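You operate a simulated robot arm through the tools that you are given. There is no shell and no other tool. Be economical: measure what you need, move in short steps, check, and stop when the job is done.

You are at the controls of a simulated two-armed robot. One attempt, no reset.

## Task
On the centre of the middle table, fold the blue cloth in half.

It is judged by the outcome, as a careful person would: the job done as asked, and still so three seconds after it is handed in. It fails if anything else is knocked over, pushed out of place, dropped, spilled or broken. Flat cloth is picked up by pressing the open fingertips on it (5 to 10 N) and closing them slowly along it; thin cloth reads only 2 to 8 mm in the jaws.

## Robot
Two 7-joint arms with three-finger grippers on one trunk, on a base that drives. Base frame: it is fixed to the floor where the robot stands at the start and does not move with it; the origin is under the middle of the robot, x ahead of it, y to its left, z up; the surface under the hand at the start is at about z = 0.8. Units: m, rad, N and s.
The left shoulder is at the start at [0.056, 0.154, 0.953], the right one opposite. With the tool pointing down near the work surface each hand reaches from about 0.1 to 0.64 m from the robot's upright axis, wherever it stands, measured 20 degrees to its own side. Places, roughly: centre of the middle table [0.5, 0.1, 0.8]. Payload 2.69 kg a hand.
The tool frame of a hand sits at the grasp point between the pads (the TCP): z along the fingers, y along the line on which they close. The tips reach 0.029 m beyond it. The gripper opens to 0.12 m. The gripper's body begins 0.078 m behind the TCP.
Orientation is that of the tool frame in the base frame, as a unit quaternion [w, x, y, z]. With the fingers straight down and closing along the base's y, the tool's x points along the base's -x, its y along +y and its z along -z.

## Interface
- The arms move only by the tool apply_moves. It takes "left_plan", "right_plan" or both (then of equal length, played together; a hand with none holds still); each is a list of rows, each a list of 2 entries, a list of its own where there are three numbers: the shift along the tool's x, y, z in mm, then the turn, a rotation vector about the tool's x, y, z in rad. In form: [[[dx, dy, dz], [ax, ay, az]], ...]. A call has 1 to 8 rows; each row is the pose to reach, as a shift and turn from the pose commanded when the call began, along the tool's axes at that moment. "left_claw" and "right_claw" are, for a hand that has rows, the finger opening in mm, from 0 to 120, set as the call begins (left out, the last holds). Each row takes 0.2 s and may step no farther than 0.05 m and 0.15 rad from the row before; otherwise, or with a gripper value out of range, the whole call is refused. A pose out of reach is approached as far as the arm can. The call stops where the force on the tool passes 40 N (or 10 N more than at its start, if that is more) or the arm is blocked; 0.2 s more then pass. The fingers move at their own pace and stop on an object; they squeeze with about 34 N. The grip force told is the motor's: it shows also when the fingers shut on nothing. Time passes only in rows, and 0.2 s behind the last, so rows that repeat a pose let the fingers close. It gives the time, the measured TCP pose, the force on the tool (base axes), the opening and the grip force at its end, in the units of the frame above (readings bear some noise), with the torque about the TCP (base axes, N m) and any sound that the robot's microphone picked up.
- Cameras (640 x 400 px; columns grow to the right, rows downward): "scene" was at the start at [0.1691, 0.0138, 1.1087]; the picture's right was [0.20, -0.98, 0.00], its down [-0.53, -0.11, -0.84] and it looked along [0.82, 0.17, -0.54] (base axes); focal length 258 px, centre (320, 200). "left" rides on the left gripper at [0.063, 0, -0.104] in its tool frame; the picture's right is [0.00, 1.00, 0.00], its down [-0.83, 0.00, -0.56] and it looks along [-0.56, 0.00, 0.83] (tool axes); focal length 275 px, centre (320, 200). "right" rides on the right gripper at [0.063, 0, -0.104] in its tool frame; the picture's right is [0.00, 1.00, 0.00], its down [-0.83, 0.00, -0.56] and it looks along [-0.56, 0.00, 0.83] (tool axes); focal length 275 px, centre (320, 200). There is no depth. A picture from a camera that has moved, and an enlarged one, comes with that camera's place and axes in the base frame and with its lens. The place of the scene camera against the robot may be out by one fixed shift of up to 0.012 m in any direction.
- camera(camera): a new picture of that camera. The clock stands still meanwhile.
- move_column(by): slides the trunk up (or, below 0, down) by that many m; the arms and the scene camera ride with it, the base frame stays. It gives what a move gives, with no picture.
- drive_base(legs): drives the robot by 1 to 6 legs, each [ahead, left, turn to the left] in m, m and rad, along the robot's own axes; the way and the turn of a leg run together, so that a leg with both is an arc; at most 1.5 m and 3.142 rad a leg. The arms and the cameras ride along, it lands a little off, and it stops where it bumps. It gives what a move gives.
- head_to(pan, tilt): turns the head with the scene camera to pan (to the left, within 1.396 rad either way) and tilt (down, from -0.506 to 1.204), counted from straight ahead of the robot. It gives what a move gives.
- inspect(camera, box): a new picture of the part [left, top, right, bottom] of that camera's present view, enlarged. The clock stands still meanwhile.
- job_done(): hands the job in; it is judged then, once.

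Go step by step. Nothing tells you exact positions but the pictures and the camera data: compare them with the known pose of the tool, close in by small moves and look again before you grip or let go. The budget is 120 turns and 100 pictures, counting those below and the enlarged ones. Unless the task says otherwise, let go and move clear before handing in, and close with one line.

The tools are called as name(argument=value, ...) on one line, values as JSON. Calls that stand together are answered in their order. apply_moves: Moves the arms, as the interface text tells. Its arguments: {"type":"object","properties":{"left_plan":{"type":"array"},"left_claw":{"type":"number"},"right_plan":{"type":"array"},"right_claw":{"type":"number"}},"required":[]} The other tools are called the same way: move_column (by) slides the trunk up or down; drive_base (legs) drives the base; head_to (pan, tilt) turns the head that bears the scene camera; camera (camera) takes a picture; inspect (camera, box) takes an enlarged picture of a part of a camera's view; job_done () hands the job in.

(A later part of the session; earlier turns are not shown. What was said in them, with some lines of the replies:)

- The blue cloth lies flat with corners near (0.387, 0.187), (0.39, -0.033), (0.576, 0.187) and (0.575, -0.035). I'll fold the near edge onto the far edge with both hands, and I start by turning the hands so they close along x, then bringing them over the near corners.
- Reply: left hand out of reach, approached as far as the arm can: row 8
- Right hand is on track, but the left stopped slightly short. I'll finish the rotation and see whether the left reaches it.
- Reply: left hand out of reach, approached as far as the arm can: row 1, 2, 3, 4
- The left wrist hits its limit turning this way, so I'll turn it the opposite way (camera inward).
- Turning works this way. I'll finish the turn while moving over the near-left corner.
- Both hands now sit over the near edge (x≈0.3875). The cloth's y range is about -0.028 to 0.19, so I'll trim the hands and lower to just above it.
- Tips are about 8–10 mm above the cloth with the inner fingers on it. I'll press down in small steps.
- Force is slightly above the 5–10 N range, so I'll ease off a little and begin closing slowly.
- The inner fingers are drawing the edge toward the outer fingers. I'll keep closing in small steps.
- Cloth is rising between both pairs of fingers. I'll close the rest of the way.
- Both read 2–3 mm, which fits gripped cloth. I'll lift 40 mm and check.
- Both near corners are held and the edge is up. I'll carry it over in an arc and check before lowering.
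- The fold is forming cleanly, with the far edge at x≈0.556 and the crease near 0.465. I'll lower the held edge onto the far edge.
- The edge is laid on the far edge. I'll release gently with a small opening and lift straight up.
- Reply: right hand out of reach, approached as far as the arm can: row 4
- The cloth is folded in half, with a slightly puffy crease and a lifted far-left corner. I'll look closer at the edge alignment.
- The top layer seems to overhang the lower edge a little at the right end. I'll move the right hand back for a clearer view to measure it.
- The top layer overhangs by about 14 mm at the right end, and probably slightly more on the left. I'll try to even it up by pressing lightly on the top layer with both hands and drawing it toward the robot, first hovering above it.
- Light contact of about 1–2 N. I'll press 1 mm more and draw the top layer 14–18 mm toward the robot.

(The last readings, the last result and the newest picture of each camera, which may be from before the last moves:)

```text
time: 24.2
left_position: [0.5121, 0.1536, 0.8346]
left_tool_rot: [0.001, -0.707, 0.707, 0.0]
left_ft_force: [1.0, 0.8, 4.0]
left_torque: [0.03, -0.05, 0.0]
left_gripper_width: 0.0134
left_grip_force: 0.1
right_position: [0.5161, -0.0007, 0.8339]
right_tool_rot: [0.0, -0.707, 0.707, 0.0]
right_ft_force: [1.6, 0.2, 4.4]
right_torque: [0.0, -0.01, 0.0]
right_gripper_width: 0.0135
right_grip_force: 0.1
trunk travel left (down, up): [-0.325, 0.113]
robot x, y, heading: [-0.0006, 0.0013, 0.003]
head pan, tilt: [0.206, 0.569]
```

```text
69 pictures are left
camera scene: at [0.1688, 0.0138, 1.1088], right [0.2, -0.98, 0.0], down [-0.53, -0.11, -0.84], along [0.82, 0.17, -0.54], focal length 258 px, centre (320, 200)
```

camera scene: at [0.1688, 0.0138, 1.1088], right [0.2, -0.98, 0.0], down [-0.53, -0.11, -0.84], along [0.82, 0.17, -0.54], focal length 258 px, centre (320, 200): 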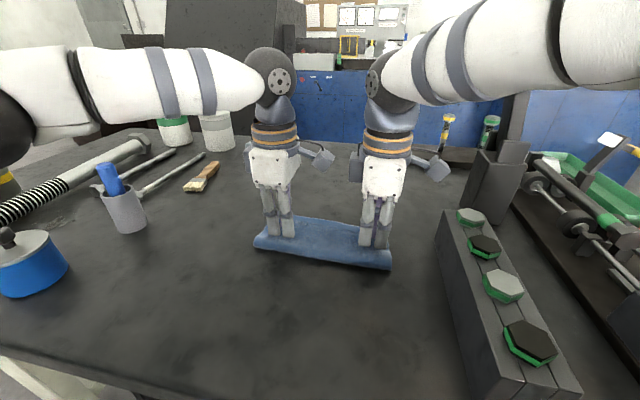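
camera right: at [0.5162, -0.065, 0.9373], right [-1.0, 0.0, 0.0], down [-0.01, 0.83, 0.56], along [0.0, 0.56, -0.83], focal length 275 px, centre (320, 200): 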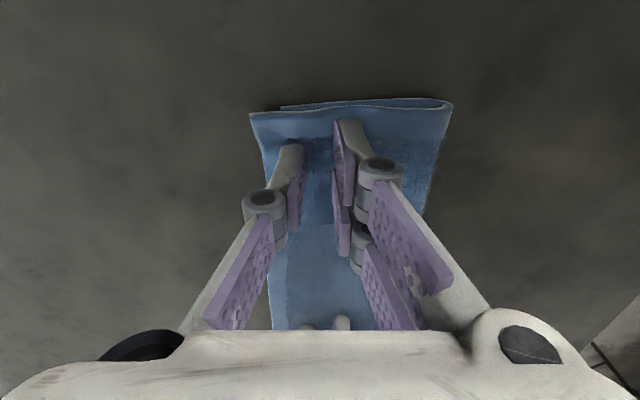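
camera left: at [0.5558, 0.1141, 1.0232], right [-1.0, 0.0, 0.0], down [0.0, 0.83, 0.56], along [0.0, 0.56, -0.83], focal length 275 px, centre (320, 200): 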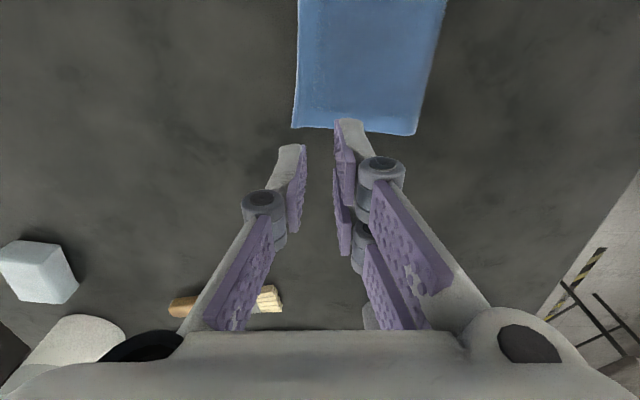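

The whole fold slid together, so that didn't change the overhang (and did no harm). I'll lift off and re-measure so I can regrip just the overhanging strip.

apply_moves(left_plan=[[[0, 0, -15], [0, 0, 0]], [[0, 0, -40], [0, 0, 0]], [[-20, 0, -70], [0, 0, 0]], [[-20, 0, -70], [0, 0, 0]]], right_plan=[[[0, 0, -15], [0, 0, 0]], [[10, 0, -40], [0, 0, 0]], [[50, 0, -70], [0, 0, 0]], [[60, 0, -80], [0, 0, 0]]], right_claw=115, left_claw=115)

camera(camera="left")

camera(camera="right")

inspect(camera="scene", box=[220, 190, 420, 290])

```text
time: 25.2
left_position: [0.5118, 0.1739, 0.9047]
left_tool_rot: [0.0, 0.707, -0.707, 0.0]
left_ft_force: [0.5, -0.5, 0.0]
left_torque: [-0.01, -0.01, 0.0]
left_gripper_width: 0.1149
left_grip_force: 0.2
right_position: [0.5164, -0.0611, 0.9125]
right_tool_rot: [0.0, 0.707, -0.707, 0.0]
right_ft_force: [-0.9, 0.3, -0.3]
right_torque: [-0.04, -0.02, -0.01]
right_gripper_width: 0.1151
right_grip_force: 0.1
trunk travel left (down, up): [-0.325, 0.113]
robot x, y, heading: [-0.0017, -0.0001, -0.002]
head pan, tilt: [0.206, 0.569]
```

```text
68 pictures are left
camera left: at [0.5128, 0.1118, 1.0085], right [-1.0, 0.0, 0.0], down [0.0, 0.83, 0.56], along [0.0, 0.56, -0.83], focal length 275 px, centre (320, 200)
```

left: 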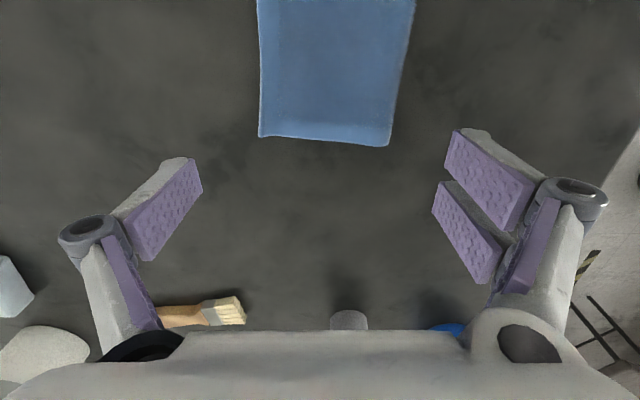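

```text
67 pictures are left
camera right: at [0.5166, -0.1244, 1.0157], right [-1.0, -0.01, 0.0], down [-0.01, 0.83, 0.56], along [0.0, 0.56, -0.83], focal length 275 px, centre (320, 200)
```

right: 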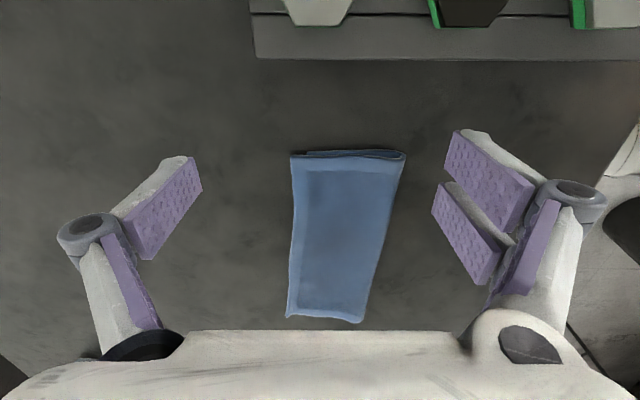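

```text
3.20 times, centred on (320, 240) of scene
camera zoom: at [0.1692, 0.0138, 1.1086], right [0.2, -0.98, 0.0], down [-0.53, -0.11, -0.84], along [0.82, 0.17, -0.54], focal length 825 px, centre (320, 72)
```

zoom: 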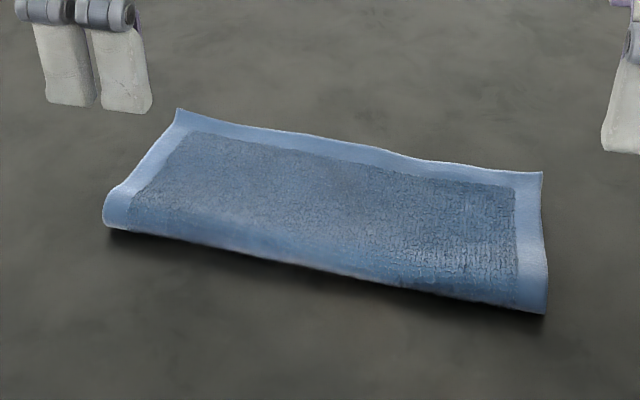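

inspect(camera="right", box=[260, 130, 440, 240])

```text
3.56 times, centred on (350, 185) of right
camera zoom: at [0.5166, -0.1244, 1.0157], right [-1.0, -0.01, 0.0], down [-0.01, 0.83, 0.56], along [0.0, 0.56, -0.83], focal length 979 px, centre (213, 253)
```

zoom: 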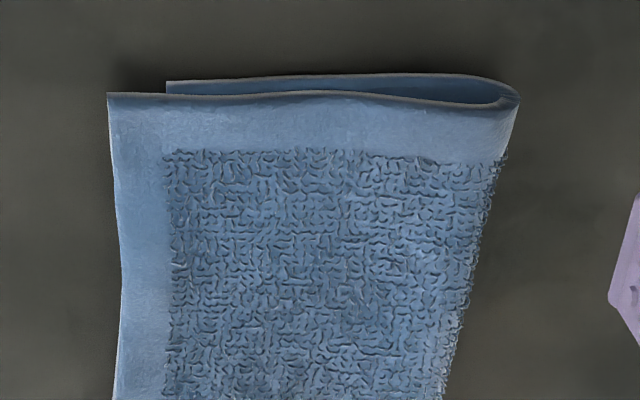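

The overhang is about 14 mm, with the top edge at x≈0.541 (right) and 0.557 (left). I'll move the hands so the inner fingers come down on just that strip and regrip it.

apply_moves(left_plan=[[[-1, -25, 0], [0, 0, 0]], [[-1, -49, 0], [0, 0, 0]], [[-1, -49, 30], [0, 0, 0]], [[-1, -49, 55], [0, 0, 0]], [[-1, -49, 63], [0, 0, 0]], [[-1, -49, 63], [0, 0, 0]]], right_plan=[[[-24, -15, 0], [0, 0, 0]], [[-48, -30, 5], [0, 0, 0]], [[-48, -30, 35], [0, 0, 0]], [[-48, -30, 60], [0, 0, 0]], [[-48, -30, 70], [0, 0, 0]], [[-48, -30, 70], [0, 0, 0]]], right_claw=16, left_claw=16)

camera(camera="left")

camera(camera="right")

```text
time: 26.6
left_position: [0.5612, 0.175, 0.8402]
left_tool_rot: [0.0, -0.707, 0.707, 0.0]
left_ft_force: [0.1, -0.3, -0.1]
left_torque: [0.0, -0.03, 0.0]
left_gripper_width: 0.0159
left_grip_force: 0.0
right_position: [0.5455, -0.0124, 0.8436]
right_tool_rot: [0.0, -0.707, 0.707, 0.0]
right_ft_force: [0.6, -0.6, 0.5]
right_torque: [0.0, -0.02, -0.02]
right_gripper_width: 0.0159
right_grip_force: 0.0
trunk travel left (down, up): [-0.325, 0.113]
robot x, y, heading: [-0.0008, -0.002, -0.001]
head pan, tilt: [0.206, 0.569]
```

```text
64 pictures are left
camera left: at [0.5615, 0.1127, 0.9443], right [-1.0, 0.0, 0.0], down [0.0, 0.83, 0.56], along [0.0, 0.56, -0.83], focal length 275 px, centre (320, 200)
```

left: 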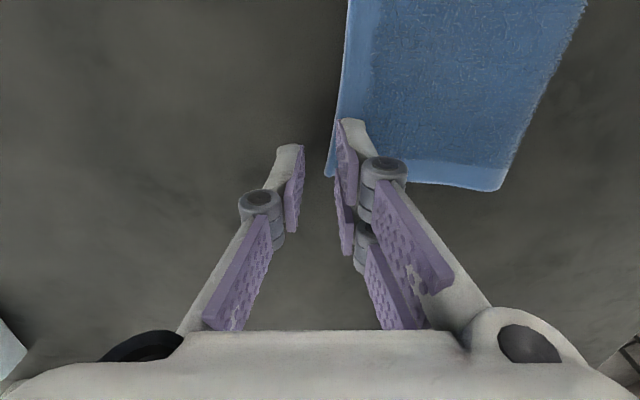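

```text
63 pictures are left
camera right: at [0.5455, -0.076, 0.9461], right [-1.0, 0.0, 0.0], down [-0.01, 0.83, 0.56], along [0.0, 0.56, -0.83], focal length 275 px, centre (320, 200)
```

right: 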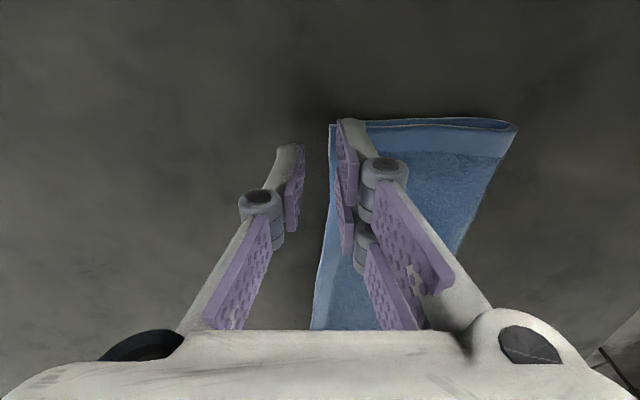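

The edge sits 2–3 mm beyond each inner finger, as intended. I'll press down.

apply_moves(left_plan=[[[0, 0, 4], [0, 0, 0]], [[0, 0, 8], [0, 0, 0]], [[0, 0, 9.5], [0, 0, 0]]], right_plan=[[[0, 0, 4], [0, 0, 0]], [[0, 0, 8], [0, 0, 0]], [[0, 0, 11], [0, 0, 0]]])

```text
time: 27.4
left_position: [0.5601, 0.1739, 0.8329]
left_tool_rot: [0.0, -0.707, 0.707, 0.0]
left_ft_force: [0.2, 0.3, 0.5]
left_torque: [-0.02, 0.03, 0.01]
left_gripper_width: 0.0157
left_grip_force: 0.0
right_position: [0.5458, -0.0122, 0.8339]
right_tool_rot: [-0.001, 0.707, -0.707, 0.002]
right_ft_force: [-0.3, 1.0, 2.9]
right_torque: [0.04, 0.04, 0.01]
right_gripper_width: 0.0161
right_grip_force: 0.0
trunk travel left (down, up): [-0.325, 0.113]
robot x, y, heading: [0.0003, -0.0001, 0.0]
head pan, tilt: [0.206, 0.569]
```

apply_moves(left_plan=[[[0, 0, 2], [0, 0, 0]], [[0, 0, 2], [0, 0, 0]]], right_plan=[[[0, 0, 1.2], [0, 0, 0]], [[0, 0, 1.2], [0, 0, 0]]])

```text
time: 28.0
left_position: [0.5596, 0.1755, 0.8318]
left_tool_rot: [-0.001, 0.707, -0.707, 0.001]
left_ft_force: [0.1, 0.5, 4.3]
left_torque: [-0.06, 0.05, 0.02]
left_gripper_width: 0.0153
left_grip_force: 0.2
right_position: [0.5455, -0.0134, 0.8322]
right_tool_rot: [0.001, -0.707, 0.707, -0.001]
right_ft_force: [-0.3, 1.4, 5.9]
right_torque: [0.11, 0.1, -0.03]
right_gripper_width: 0.0157
right_grip_force: 0.0
trunk travel left (down, up): [-0.325, 0.113]
robot x, y, heading: [0.0002, -0.0032, -0.002]
head pan, tilt: [0.206, 0.569]
```

Pressed at about 5 N. I'll close slowly.

apply_moves(left_plan=[[[0, 0, 0.5], [0, 0, 0]]], right_plan=[[[0, 0, 0.3], [0, 0, 0]]], left_claw=11, right_claw=11)

apply_moves(left_plan=[[[0, 0, 0.3], [0, 0, 0]]], right_plan=[[[0, 0, 0.3], [0, 0, 0]]], left_claw=7, right_claw=7)

apply_moves(left_plan=[[[0, 0, 0], [0, 0, 0]], [[0, 0, 0], [0, 0, 0]], [[0, 0, 0], [0, 0, 0]]], right_plan=[[[0, 0, 0], [0, 0, 0]], [[0, 0, 0], [0, 0, 0]], [[0, 0, 0], [0, 0, 0]]], left_claw=0, right_claw=0)

camera(camera="left")

camera(camera="right")

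```text
time: 28.4
left_position: [0.56, 0.1746, 0.8312]
left_tool_rot: [0.0, 0.707, -0.707, 0.0]
left_ft_force: [-1.8, 0.2, 3.8]
left_torque: [-0.05, 0.06, 0.01]
left_gripper_width: 0.0115
left_grip_force: 0.4
right_position: [0.5446, -0.0136, 0.8318]
right_tool_rot: [0.001, -0.707, 0.707, 0.0]
right_ft_force: [-2.1, 1.2, 5.3]
right_torque: [0.14, 0.15, -0.03]
right_gripper_width: 0.0109
right_grip_force: 0.1
trunk travel left (down, up): [-0.325, 0.113]
robot x, y, heading: [0.0017, -0.0003, -0.002]
head pan, tilt: [0.206, 0.569]
```

```text
time: 28.8
left_position: [0.5604, 0.1743, 0.8316]
left_tool_rot: [-0.001, 0.707, -0.707, 0.0]
left_ft_force: [-1.9, -0.5, 3.9]
left_torque: [-0.06, 0.06, 0.01]
left_gripper_width: 0.0072
left_grip_force: 0.1
right_position: [0.5463, -0.0145, 0.8326]
right_tool_rot: [-0.001, 0.708, -0.706, 0.0]
right_ft_force: [-0.5, 0.5, 5.2]
right_torque: [0.07, 0.1, -0.01]
right_gripper_width: 0.0071
right_grip_force: 0.1
trunk travel left (down, up): [-0.325, 0.113]
robot x, y, heading: [-0.0027, 0.0001, -0.002]
head pan, tilt: [0.206, 0.569]
```

```text
time: 29.6
left_position: [0.5605, 0.1758, 0.8301]
left_tool_rot: [0.0, 0.707, -0.707, 0.0]
left_ft_force: [-1.0, -0.5, 0.8]
left_torque: [-0.01, 0.01, 0.0]
left_gripper_width: 0.0
left_grip_force: 28.9
right_position: [0.5456, -0.0127, 0.8312]
right_tool_rot: [-0.001, 0.707, -0.707, 0.001]
right_ft_force: [-0.1, 1.1, 2.6]
right_torque: [0.02, 0.0, -0.01]
right_gripper_width: 0.0
right_grip_force: 28.6
trunk travel left (down, up): [-0.325, 0.113]
robot x, y, heading: [0.0002, -0.0034, 0.002]
head pan, tilt: [0.206, 0.569]
```

```text
62 pictures are left
camera left: at [0.5611, 0.1122, 0.9338], right [-1.0, 0.0, 0.0], down [0.0, 0.83, 0.56], along [0.0, 0.56, -0.83], focal length 275 px, centre (320, 200)
```

left: 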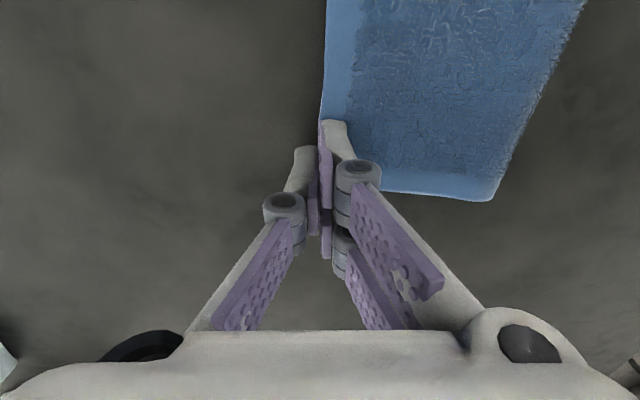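

```text
61 pictures are left
camera right: at [0.5464, -0.077, 0.9345], right [-1.0, 0.0, 0.0], down [-0.01, 0.83, 0.56], along [0.0, 0.56, -0.83], focal length 275 px, centre (320, 200)
```

right: 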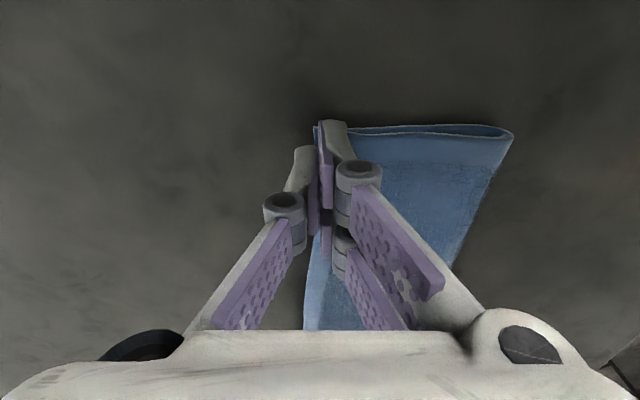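

The pads closed on nothing because I had too little cloth between them. I'll lift, reopen wider and look.

apply_moves(left_plan=[[[0, 0, -12], [0, 0, 0]], [[0, 0, -12], [0, 0, 0]]], right_plan=[[[0, 0, -12], [0, 0, 0]], [[0, 0, -12], [0, 0, 0]]])

apply_moves(left_plan=[[[0, 0, 0], [0, 0, 0]], [[0, 0, 0], [0, 0, 0]]], right_plan=[[[0, 0, 0], [0, 0, 0]], [[0, 0, 0], [0, 0, 0]]], left_claw=24, right_claw=24)

camera(camera="left")

camera(camera="right")

```text
time: 30.2
left_position: [0.5605, 0.1748, 0.8421]
left_tool_rot: [0.0, -0.707, 0.707, 0.0]
left_ft_force: [-0.1, -0.5, -0.1]
left_torque: [-0.04, -0.03, -0.01]
left_gripper_width: 0.0001
left_grip_force: 28.5
right_position: [0.5454, -0.0136, 0.844]
right_tool_rot: [-0.001, 0.707, -0.707, 0.0]
right_ft_force: [0.2, -0.1, 0.3]
right_torque: [-0.02, 0.02, 0.0]
right_gripper_width: 0.0
right_grip_force: 28.0
trunk travel left (down, up): [-0.325, 0.113]
robot x, y, heading: [0.0006, -0.0002, 0.005]
head pan, tilt: [0.206, 0.569]
```

```text
time: 30.8
left_position: [0.5597, 0.175, 0.8425]
left_tool_rot: [0.0, 0.707, -0.707, 0.0]
left_ft_force: [0.6, 0.5, 0.0]
left_torque: [0.01, 0.03, 0.03]
left_gripper_width: 0.024
left_grip_force: 0.1
right_position: [0.5465, -0.0141, 0.8443]
right_tool_rot: [0.0, -0.707, 0.708, -0.001]
right_ft_force: [-0.5, -0.4, 0.5]
right_torque: [-0.02, 0.03, -0.01]
right_gripper_width: 0.0242
right_grip_force: 0.1
trunk travel left (down, up): [-0.325, 0.113]
robot x, y, heading: [-0.0013, 0.0008, -0.001]
head pan, tilt: [0.206, 0.569]
```

```text
60 pictures are left
camera left: at [0.5611, 0.1126, 0.9461], right [-1.0, 0.0, 0.0], down [0.0, 0.83, 0.56], along [0.0, 0.56, -0.83], focal length 275 px, centre (320, 200)
```

left: 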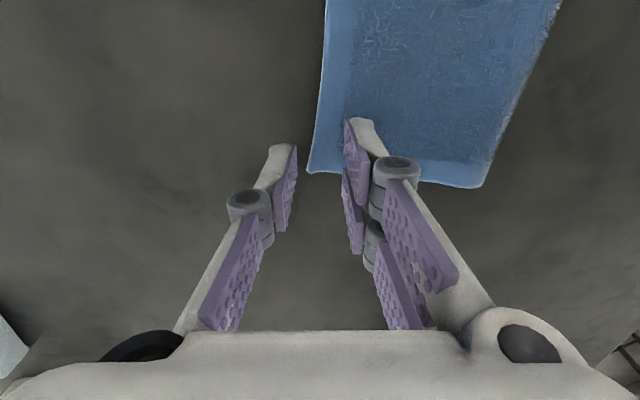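

```text
59 pictures are left
camera right: at [0.5464, -0.0774, 0.9468], right [-1.0, 0.0, 0.0], down [-0.01, 0.83, 0.56], along [0.0, 0.56, -0.83], focal length 275 px, centre (320, 200)
```

right: 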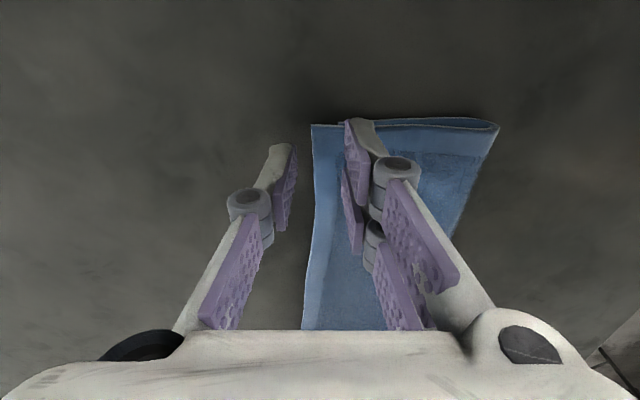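

The edge now extends about 15–18 mm between the pads, and the lower edge sits just under the inner finger. I'll shift 4 mm outward and press.

apply_moves(left_plan=[[[0, -4, 4], [0, 0, 0]], [[0, -4, 8], [0, 0, 0]], [[0, -4, 11], [0, 0, 0]], [[0, -4, 11], [0, 0, 0]]], right_plan=[[[0, -3, 4], [0, 0, 0]], [[0, -3, 8], [0, 0, 0]], [[0, -3, 11.5], [0, 0, 0]], [[0, -3, 11.5], [0, 0, 0]]])

```text
time: 31.8
left_position: [0.5645, 0.1739, 0.8325]
left_tool_rot: [0.0, -0.707, 0.708, -0.001]
left_ft_force: [-0.4, -0.6, 9.3]
left_torque: [-0.09, 0.19, 0.05]
left_gripper_width: 0.0242
left_grip_force: 0.0
right_position: [0.5478, -0.0133, 0.8343]
right_tool_rot: [-0.001, 0.707, -0.707, 0.001]
right_ft_force: [0.0, -0.2, 12.5]
right_torque: [0.09, 0.25, 0.03]
right_gripper_width: 0.0241
right_grip_force: 0.0
trunk travel left (down, up): [-0.325, 0.113]
robot x, y, heading: [0.0006, -0.0016, -0.0]
head pan, tilt: [0.206, 0.569]
```

apply_moves(left_plan=[[[0, 0, 0], [0, 0, 0]]], right_plan=[[[0, 0, -0.5], [0, 0, 0]]], left_claw=19, right_claw=19)

apply_moves(left_plan=[[[0, 0, 0], [0, 0, 0]]], right_plan=[[[0, 0, 0.3], [0, 0, 0]]], left_claw=14, right_claw=14)

apply_moves(left_plan=[[[0, 0, 0.3], [0, 0, 0]]], right_plan=[[[0, 0, 0.3], [0, 0, 0]]], left_claw=9, right_claw=9)

camera(camera="left")

camera(camera="right")

```text
time: 32.2
left_position: [0.5645, 0.1739, 0.8325]
left_tool_rot: [0.001, -0.707, 0.707, -0.001]
left_ft_force: [-3.1, -0.7, 10.2]
left_torque: [-0.05, 0.24, 0.0]
left_gripper_width: 0.0199
left_grip_force: 0.8
right_position: [0.5473, -0.0144, 0.8328]
right_tool_rot: [0.002, -0.706, 0.708, -0.001]
right_ft_force: [-1.8, 0.8, 9.9]
right_torque: [0.05, 0.19, 0.01]
right_gripper_width: 0.0199
right_grip_force: 0.9
trunk travel left (down, up): [-0.325, 0.113]
robot x, y, heading: [-0.0057, -0.0009, 0.004]
head pan, tilt: [0.206, 0.569]
```

```text
time: 32.6
left_position: [0.5653, 0.1749, 0.8329]
left_tool_rot: [-0.001, 0.708, -0.706, 0.0]
left_ft_force: [1.8, -0.4, 8.5]
left_torque: [-0.1, 0.06, 0.02]
left_gripper_width: 0.012
left_grip_force: 0.1
right_position: [0.5491, -0.0128, 0.8337]
right_tool_rot: [0.001, -0.707, 0.708, -0.001]
right_ft_force: [0.8, 0.1, 9.3]
right_torque: [0.07, 0.06, 0.0]
right_gripper_width: 0.0122
right_grip_force: 0.1
trunk travel left (down, up): [-0.325, 0.113]
robot x, y, heading: [-0.0033, 0.0025, -0.002]
head pan, tilt: [0.206, 0.569]
```

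```text
time: 33.0
left_position: [0.5644, 0.1755, 0.8318]
left_tool_rot: [0.001, -0.707, 0.707, -0.001]
left_ft_force: [2.1, 0.2, 7.8]
left_torque: [-0.04, 0.03, 0.0]
left_gripper_width: 0.007
left_grip_force: 0.0
right_position: [0.5483, -0.0137, 0.8326]
right_tool_rot: [0.002, -0.707, 0.707, -0.001]
right_ft_force: [1.0, -0.1, 8.4]
right_torque: [0.06, 0.07, -0.01]
right_gripper_width: 0.0081
right_grip_force: 0.1
trunk travel left (down, up): [-0.325, 0.113]
robot x, y, heading: [-0.0013, 0.0033, 0.001]
head pan, tilt: [0.206, 0.569]
```

```text
58 pictures are left
camera left: at [0.5648, 0.1117, 0.9354], right [-1.0, 0.0, 0.0], down [0.0, 0.83, 0.56], along [0.0, 0.56, -0.83], focal length 275 px, centre (320, 200)
```

left: 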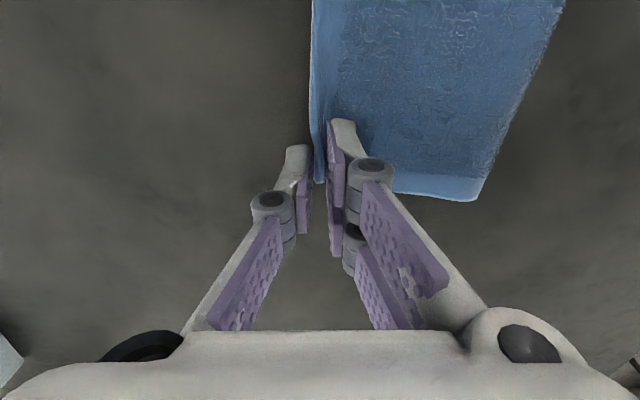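

```text
57 pictures are left
camera right: at [0.5486, -0.0769, 0.9354], right [-1.0, 0.0, 0.0], down [-0.01, 0.83, 0.56], along [0.0, 0.56, -0.83], focal length 275 px, centre (320, 200)
```

right: 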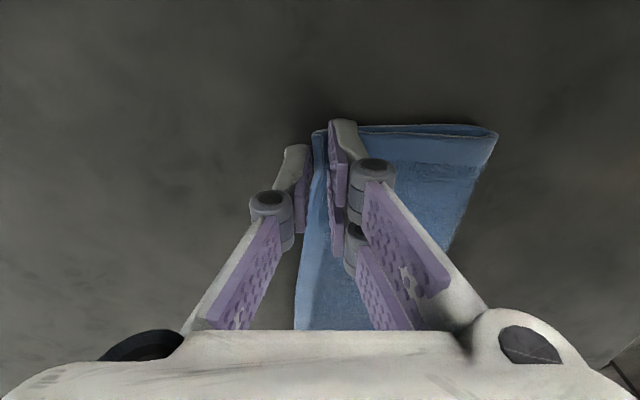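

Cloth is rising between both pairs of pads this time. I'll close fully.

apply_moves(left_plan=[[[0, 0, 0], [0, 0, 0]], [[0, 0, 0], [0, 0, 0]], [[0, 0, 0], [0, 0, 0]]], right_plan=[[[0, 0, 0], [0, 0, 0]], [[0, 0, 0], [0, 0, 0]], [[0, 0, 0], [0, 0, 0]]], left_claw=0, right_claw=0)

apply_moves(left_plan=[[[0, 0, -6], [0, 0, 0]], [[0, 2, -12], [0, 0, 0]], [[0, 2, -12], [0, 0, 0]]], right_plan=[[[0, 0, -6], [0, 0, 0]], [[0, 2, -12], [0, 0, 0]], [[0, 2, -12], [0, 0, 0]]])

camera(camera="left")

inspect(camera="right", box=[260, 80, 520, 240])

```text
time: 33.8
left_position: [0.5653, 0.1749, 0.8304]
left_tool_rot: [0.0, -0.707, 0.707, 0.0]
left_ft_force: [-1.2, 0.0, 3.3]
left_torque: [-0.04, -0.03, -0.05]
left_gripper_width: 0.0019
left_grip_force: 29.8
right_position: [0.549, -0.0126, 0.8317]
right_tool_rot: [0.0, 0.708, -0.707, 0.0]
right_ft_force: [0.3, -1.0, 7.3]
right_torque: [0.02, -0.04, 0.01]
right_gripper_width: 0.002
right_grip_force: 31.4
trunk travel left (down, up): [-0.325, 0.113]
robot x, y, heading: [0.0003, -0.0003, 0.002]
head pan, tilt: [0.206, 0.569]
```

```text
time: 34.6
left_position: [0.563, 0.1751, 0.8427]
left_tool_rot: [0.001, -0.707, 0.707, 0.0]
left_ft_force: [0.4, -0.2, 0.4]
left_torque: [-0.01, 0.01, -0.02]
left_gripper_width: 0.0019
left_grip_force: 30.1
right_position: [0.546, -0.0133, 0.8443]
right_tool_rot: [0.0, 0.707, -0.707, 0.001]
right_ft_force: [0.3, 0.4, 0.9]
right_torque: [0.04, 0.0, 0.02]
right_gripper_width: 0.0028
right_grip_force: 34.2
trunk travel left (down, up): [-0.325, 0.113]
robot x, y, heading: [0.0019, -0.0003, 0.006]
head pan, tilt: [0.206, 0.569]
```

```text
56 pictures are left
camera left: at [0.5635, 0.1116, 0.9463], right [-1.0, 0.0, 0.0], down [0.0, 0.83, 0.56], along [0.0, 0.56, -0.83], focal length 275 px, centre (320, 200)
```

left: 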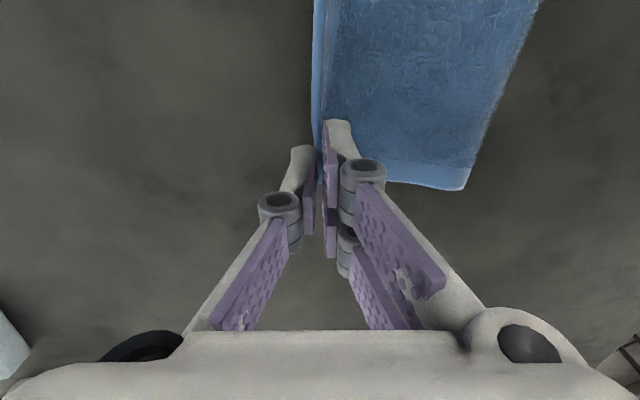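

```text
2.46 times, centred on (390, 160) of right
camera zoom: at [0.5471, -0.0767, 0.9468], right [-1.0, -0.01, 0.0], down [-0.01, 0.83, 0.56], along [0.0, 0.56, -0.83], focal length 678 px, centre (148, 298)
```

zoom: 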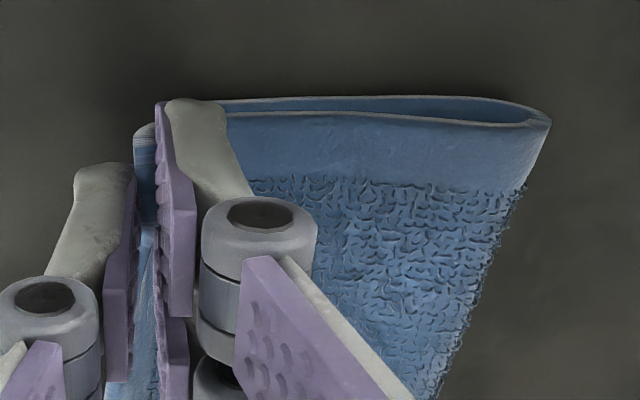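

Both hands hold the top edge again. I'll lift slightly more and move it about 12 mm back toward the robot, then check the lower edge.

apply_moves(left_plan=[[[0, 3, -8], [0, 0, 0]], [[0, 8, -12], [0, 0, 0]], [[0, 12, -12], [0, 0, 0]], [[0, 12, -12], [0, 0, 0]]], right_plan=[[[0, 3, -8], [0, 0, 0]], [[0, 8, -12], [0, 0, 0]], [[0, 12, -12], [0, 0, 0]], [[0, 12, -12], [0, 0, 0]]])

camera(camera="left")

inspect(camera="right", box=[260, 80, 520, 240])

```text
time: 35.6
left_position: [0.5513, 0.174, 0.8562]
left_tool_rot: [0.0, 0.708, -0.707, -0.001]
left_ft_force: [1.2, -0.6, 0.6]
left_torque: [0.01, -0.04, -0.06]
left_gripper_width: 0.002
left_grip_force: 32.3
right_position: [0.5343, -0.0114, 0.8557]
right_tool_rot: [-0.001, 0.708, -0.707, 0.001]
right_ft_force: [0.0, 0.1, -1.0]
right_torque: [0.05, -0.01, -0.01]
right_gripper_width: 0.0026
right_grip_force: 33.2
trunk travel left (down, up): [-0.325, 0.113]
robot x, y, heading: [0.0002, -0.001, -0.006]
head pan, tilt: [0.206, 0.569]
```

```text
54 pictures are left
camera left: at [0.5513, 0.1122, 0.9593], right [-1.0, 0.0, 0.0], down [0.0, 0.83, 0.56], along [0.0, 0.56, -0.83], focal length 275 px, centre (320, 200)
```

left: 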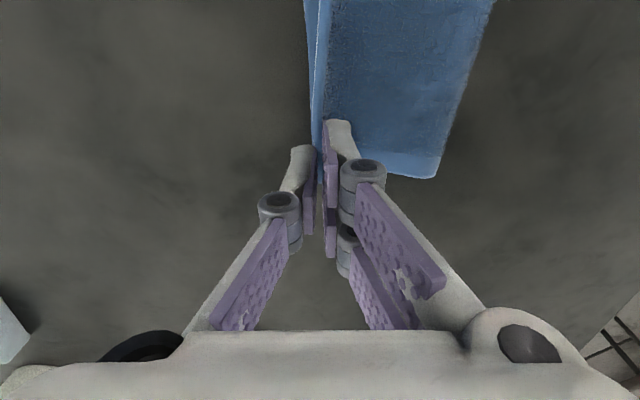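

```text
2.46 times, centred on (390, 160) of right
camera zoom: at [0.5346, -0.0763, 0.9588], right [-1.0, 0.0, 0.0], down [-0.01, 0.83, 0.56], along [0.0, 0.56, -0.83], focal length 678 px, centre (148, 298)
```

zoom: 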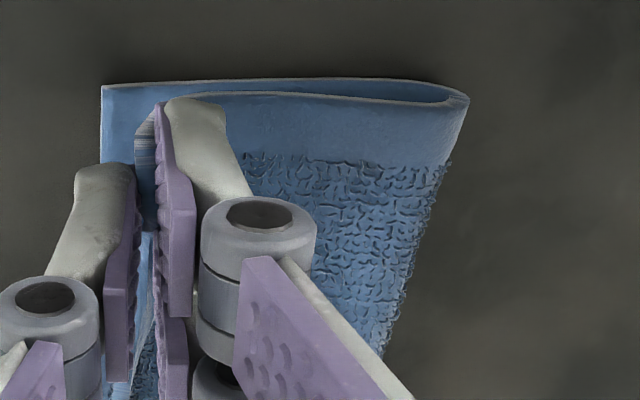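

The lower edge is now visible at x≈0.545 on the right and about 0.556 on the left, so the release should line up. I'll nudge the left a bit further back, lower and release.

apply_moves(left_plan=[[[0, 3, 6], [0, 0, 0]], [[0, 5, 12], [0, 0, 0]], [[0, 5, 18], [0, 0, 0]], [[0, 5, 18], [0, 0, 0]]], right_plan=[[[0, 0, 6], [0, 0, 0]], [[0, 0, 12], [0, 0, 0]], [[0, 0, 18], [0, 0, 0]], [[0, 0, 18], [0, 0, 0]]])

apply_moves(left_plan=[[[0, 0, 0], [0, 0, 0]], [[0, 0, 0], [0, 0, 0]]], right_plan=[[[0, 0, 0], [0, 0, 0]], [[0, 0, 0], [0, 0, 0]]], left_claw=14, right_claw=14)

apply_moves(left_plan=[[[0, 0, -10], [0, 0, 0]], [[0, 0, -25], [0, 0, 0]], [[0, 0, -50], [0, 0, 0]], [[0, 0, -70], [0, 0, 0]]], right_plan=[[[0, 0, -10], [0, 0, 0]], [[0, 0, -25], [0, 0, 0]], [[30, 0, -50], [0, 0, 0]], [[50, 10, -70], [0, 0, 0]]])

apply_moves(left_plan=[[[0, 30, 0], [0, 0, 0]], [[0, 30, 0], [0, 0, 0]]], right_plan=[[[0, 0, 0], [0, 0, 0]], [[0, 0, 0], [0, 0, 0]]], left_claw=115, right_claw=115)

camera(camera="left")

camera(camera="right")

inspect(camera="scene", box=[220, 190, 420, 290])

```text
time: 36.6
left_position: [0.5459, 0.1751, 0.8381]
left_tool_rot: [0.0, -0.707, 0.707, -0.001]
left_ft_force: [0.5, -2.0, 1.8]
left_torque: [-0.04, 0.01, -0.01]
left_gripper_width: 0.0033
left_grip_force: 34.7
right_position: [0.5338, -0.014, 0.8369]
right_tool_rot: [-0.001, 0.707, -0.707, 0.001]
right_ft_force: [0.4, -0.1, 1.6]
right_torque: [0.06, 0.0, -0.03]
right_gripper_width: 0.0015
right_grip_force: 31.2
trunk travel left (down, up): [-0.325, 0.113]
robot x, y, heading: [-0.0024, 0.0002, -0.002]
head pan, tilt: [0.206, 0.569]
```

```text
time: 37.2
left_position: [0.5463, 0.1742, 0.8369]
left_tool_rot: [-0.001, -0.707, 0.707, 0.001]
left_ft_force: [-0.1, 0.4, 0.7]
left_torque: [-0.04, 0.02, -0.01]
left_gripper_width: 0.0139
left_grip_force: 0.0
right_position: [0.5363, -0.0141, 0.838]
right_tool_rot: [0.001, -0.706, 0.708, 0.0]
right_ft_force: [0.6, 0.6, 1.5]
right_torque: [0.0, 0.0, 0.0]
right_gripper_width: 0.0133
right_grip_force: 0.1
trunk travel left (down, up): [-0.325, 0.113]
robot x, y, heading: [0.0009, -0.002, 0.0]
head pan, tilt: [0.206, 0.569]
```

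```text
time: 38.2
left_position: [0.5468, 0.1759, 0.9079]
left_tool_rot: [0.0, -0.706, 0.708, -0.001]
left_ft_force: [-0.4, 0.6, -0.5]
left_torque: [-0.02, 0.0, -0.02]
left_gripper_width: 0.0141
left_grip_force: 0.1
right_position: [0.5241, -0.0636, 0.9058]
right_tool_rot: [0.001, -0.707, 0.707, 0.0]
right_ft_force: [-0.9, 0.0, -0.9]
right_torque: [0.0, 0.02, -0.01]
right_gripper_width: 0.0141
right_grip_force: 0.1
trunk travel left (down, up): [-0.325, 0.113]
robot x, y, heading: [-0.0015, -0.0005, -0.001]
head pan, tilt: [0.206, 0.569]
```

```text
time: 38.8
left_position: [0.5153, 0.1764, 0.9056]
left_tool_rot: [0.0, 0.708, -0.707, 0.0]
left_ft_force: [-0.4, 0.2, -0.3]
left_torque: [0.0, -0.02, -0.03]
left_gripper_width: 0.115
left_grip_force: 0.1
right_position: [0.5251, -0.0638, 0.9051]
right_tool_rot: [-0.002, 0.707, -0.707, 0.001]
right_ft_force: [0.7, 0.4, 0.9]
right_torque: [0.01, 0.02, 0.01]
right_gripper_width: 0.1149
right_grip_force: 0.1
trunk travel left (down, up): [-0.325, 0.113]
robot x, y, heading: [-0.0008, -0.0036, -0.003]
head pan, tilt: [0.206, 0.569]
```

```text
52 pictures are left
camera left: at [0.5165, 0.1132, 1.0093], right [-1.0, 0.0, 0.0], down [0.0, 0.83, 0.56], along [0.0, 0.56, -0.83], focal length 275 px, centre (320, 200)
```

left: 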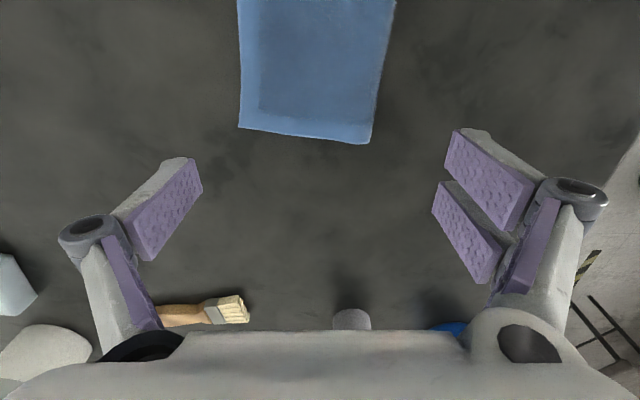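

```text
51 pictures are left
camera right: at [0.5258, -0.1275, 1.0087], right [-1.0, 0.0, 0.0], down [0.0, 0.83, 0.56], along [0.0, 0.56, -0.83], focal length 275 px, centre (320, 200)
```

right: 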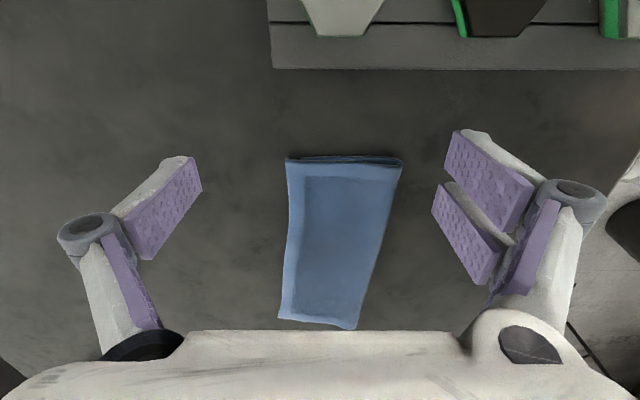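

```text
3.20 times, centred on (320, 240) of scene
camera zoom: at [0.1693, 0.0137, 1.1086], right [0.2, -0.98, 0.0], down [-0.53, -0.11, -0.84], along [0.82, 0.17, -0.54], focal length 825 px, centre (320, 72)
```

zoom: 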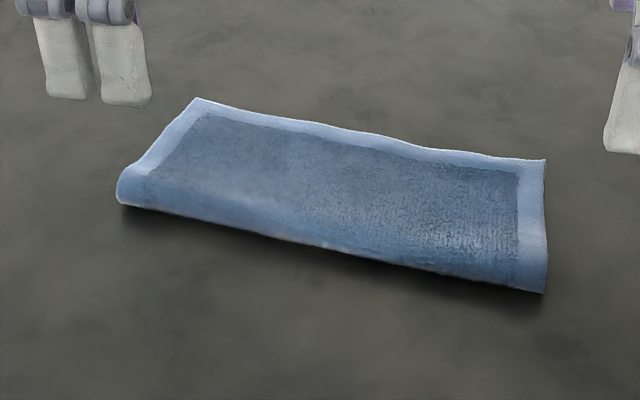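

inspect(camera="right", box=[260, 130, 440, 240])

inspect(camera="left", box=[210, 50, 410, 170])

```text
3.56 times, centred on (350, 185) of right
camera zoom: at [0.5258, -0.1275, 1.0087], right [-1.0, 0.0, 0.0], down [0.0, 0.83, 0.56], along [0.0, 0.56, -0.83], focal length 979 px, centre (213, 253)
```

zoom: 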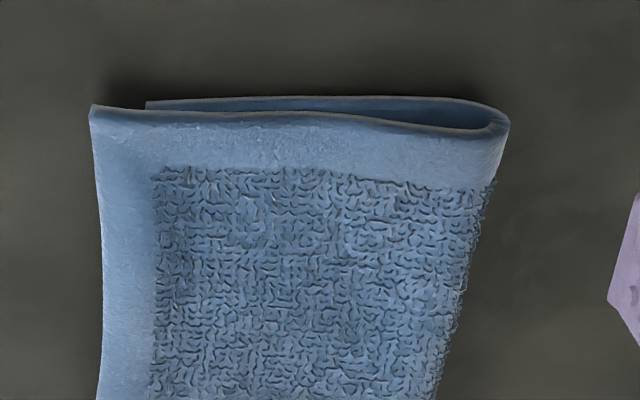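

```text
3.20 times, centred on (310, 110) of left
camera zoom: at [0.5165, 0.1132, 1.0093], right [-1.0, 0.0, 0.0], down [0.0, 0.83, 0.56], along [0.0, 0.56, -0.83], focal length 881 px, centre (352, 488)
```

zoom: 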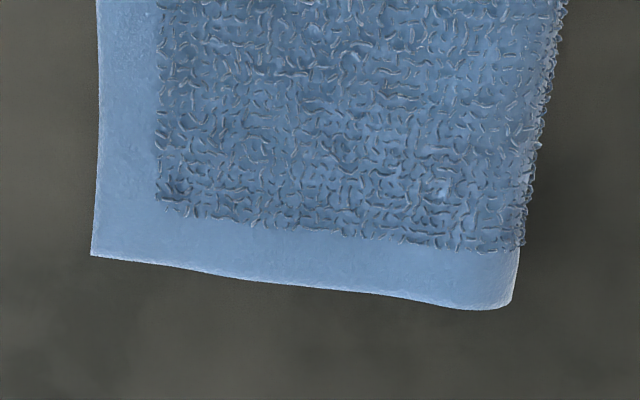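

The fold is neat and stable: two even layers, edges within about 13 mm and no wrinkles. I'll draw both hands clear and take a last look.

apply_moves(left_plan=[[[-10, 30, -20], [0, 0, 0]], [[-20, 70, -40], [0, 0, 0]], [[-30, 110, -50], [0, 0, 0]], [[-40, 150, -50], [0, 0, 0]]], right_plan=[[[0, 30, -10], [0, 0, 0]], [[10, 70, -30], [0, 0, 0]], [[20, 110, -50], [0, 0, 0]], [[20, 150, -50], [0, 0, 0]]])

camera(camera="scene")

```text
time: 39.8
left_position: [0.3664, 0.216, 0.9577]
left_tool_rot: [-0.001, -0.707, 0.707, 0.0]
left_ft_force: [0.4, -0.3, 0.4]
left_torque: [-0.03, -0.06, -0.01]
left_gripper_width: 0.1149
left_grip_force: 0.1
right_position: [0.3742, -0.0837, 0.9567]
right_tool_rot: [-0.002, 0.708, -0.707, 0.003]
right_ft_force: [-0.3, -0.1, 0.3]
right_torque: [0.02, -0.02, 0.01]
right_gripper_width: 0.1151
right_grip_force: 0.1
trunk travel left (down, up): [-0.325, 0.113]
robot x, y, heading: [-0.0015, 0.0023, 0.003]
head pan, tilt: [0.206, 0.569]
```

```text
47 pictures are left
camera scene: at [0.1684, 0.014, 1.1088], right [0.2, -0.98, 0.0], down [-0.53, -0.11, -0.84], along [0.82, 0.17, -0.54], focal length 258 px, centre (320, 200)
```

scene: 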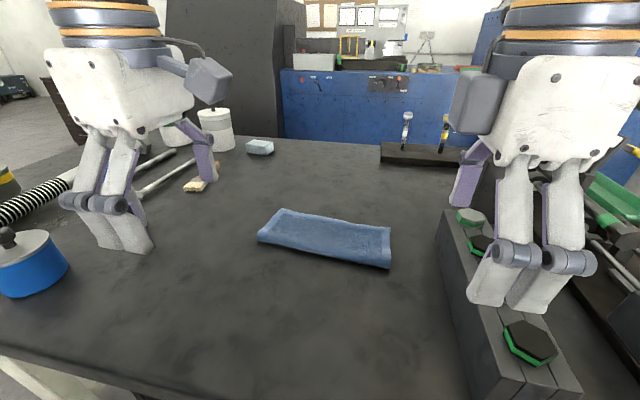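

The cloth lies folded in half near the table centre, the hands are clear and nothing else has moved. I'm handing it in.

job_done()

```text
The job is handed in.
```

The blue cloth is folded in half near the centre of the middle table. The top layer overhangs the lower edge by about 13 mm, and one attempt to even it up made little difference. Both hands are clear and nothing else looks moved.
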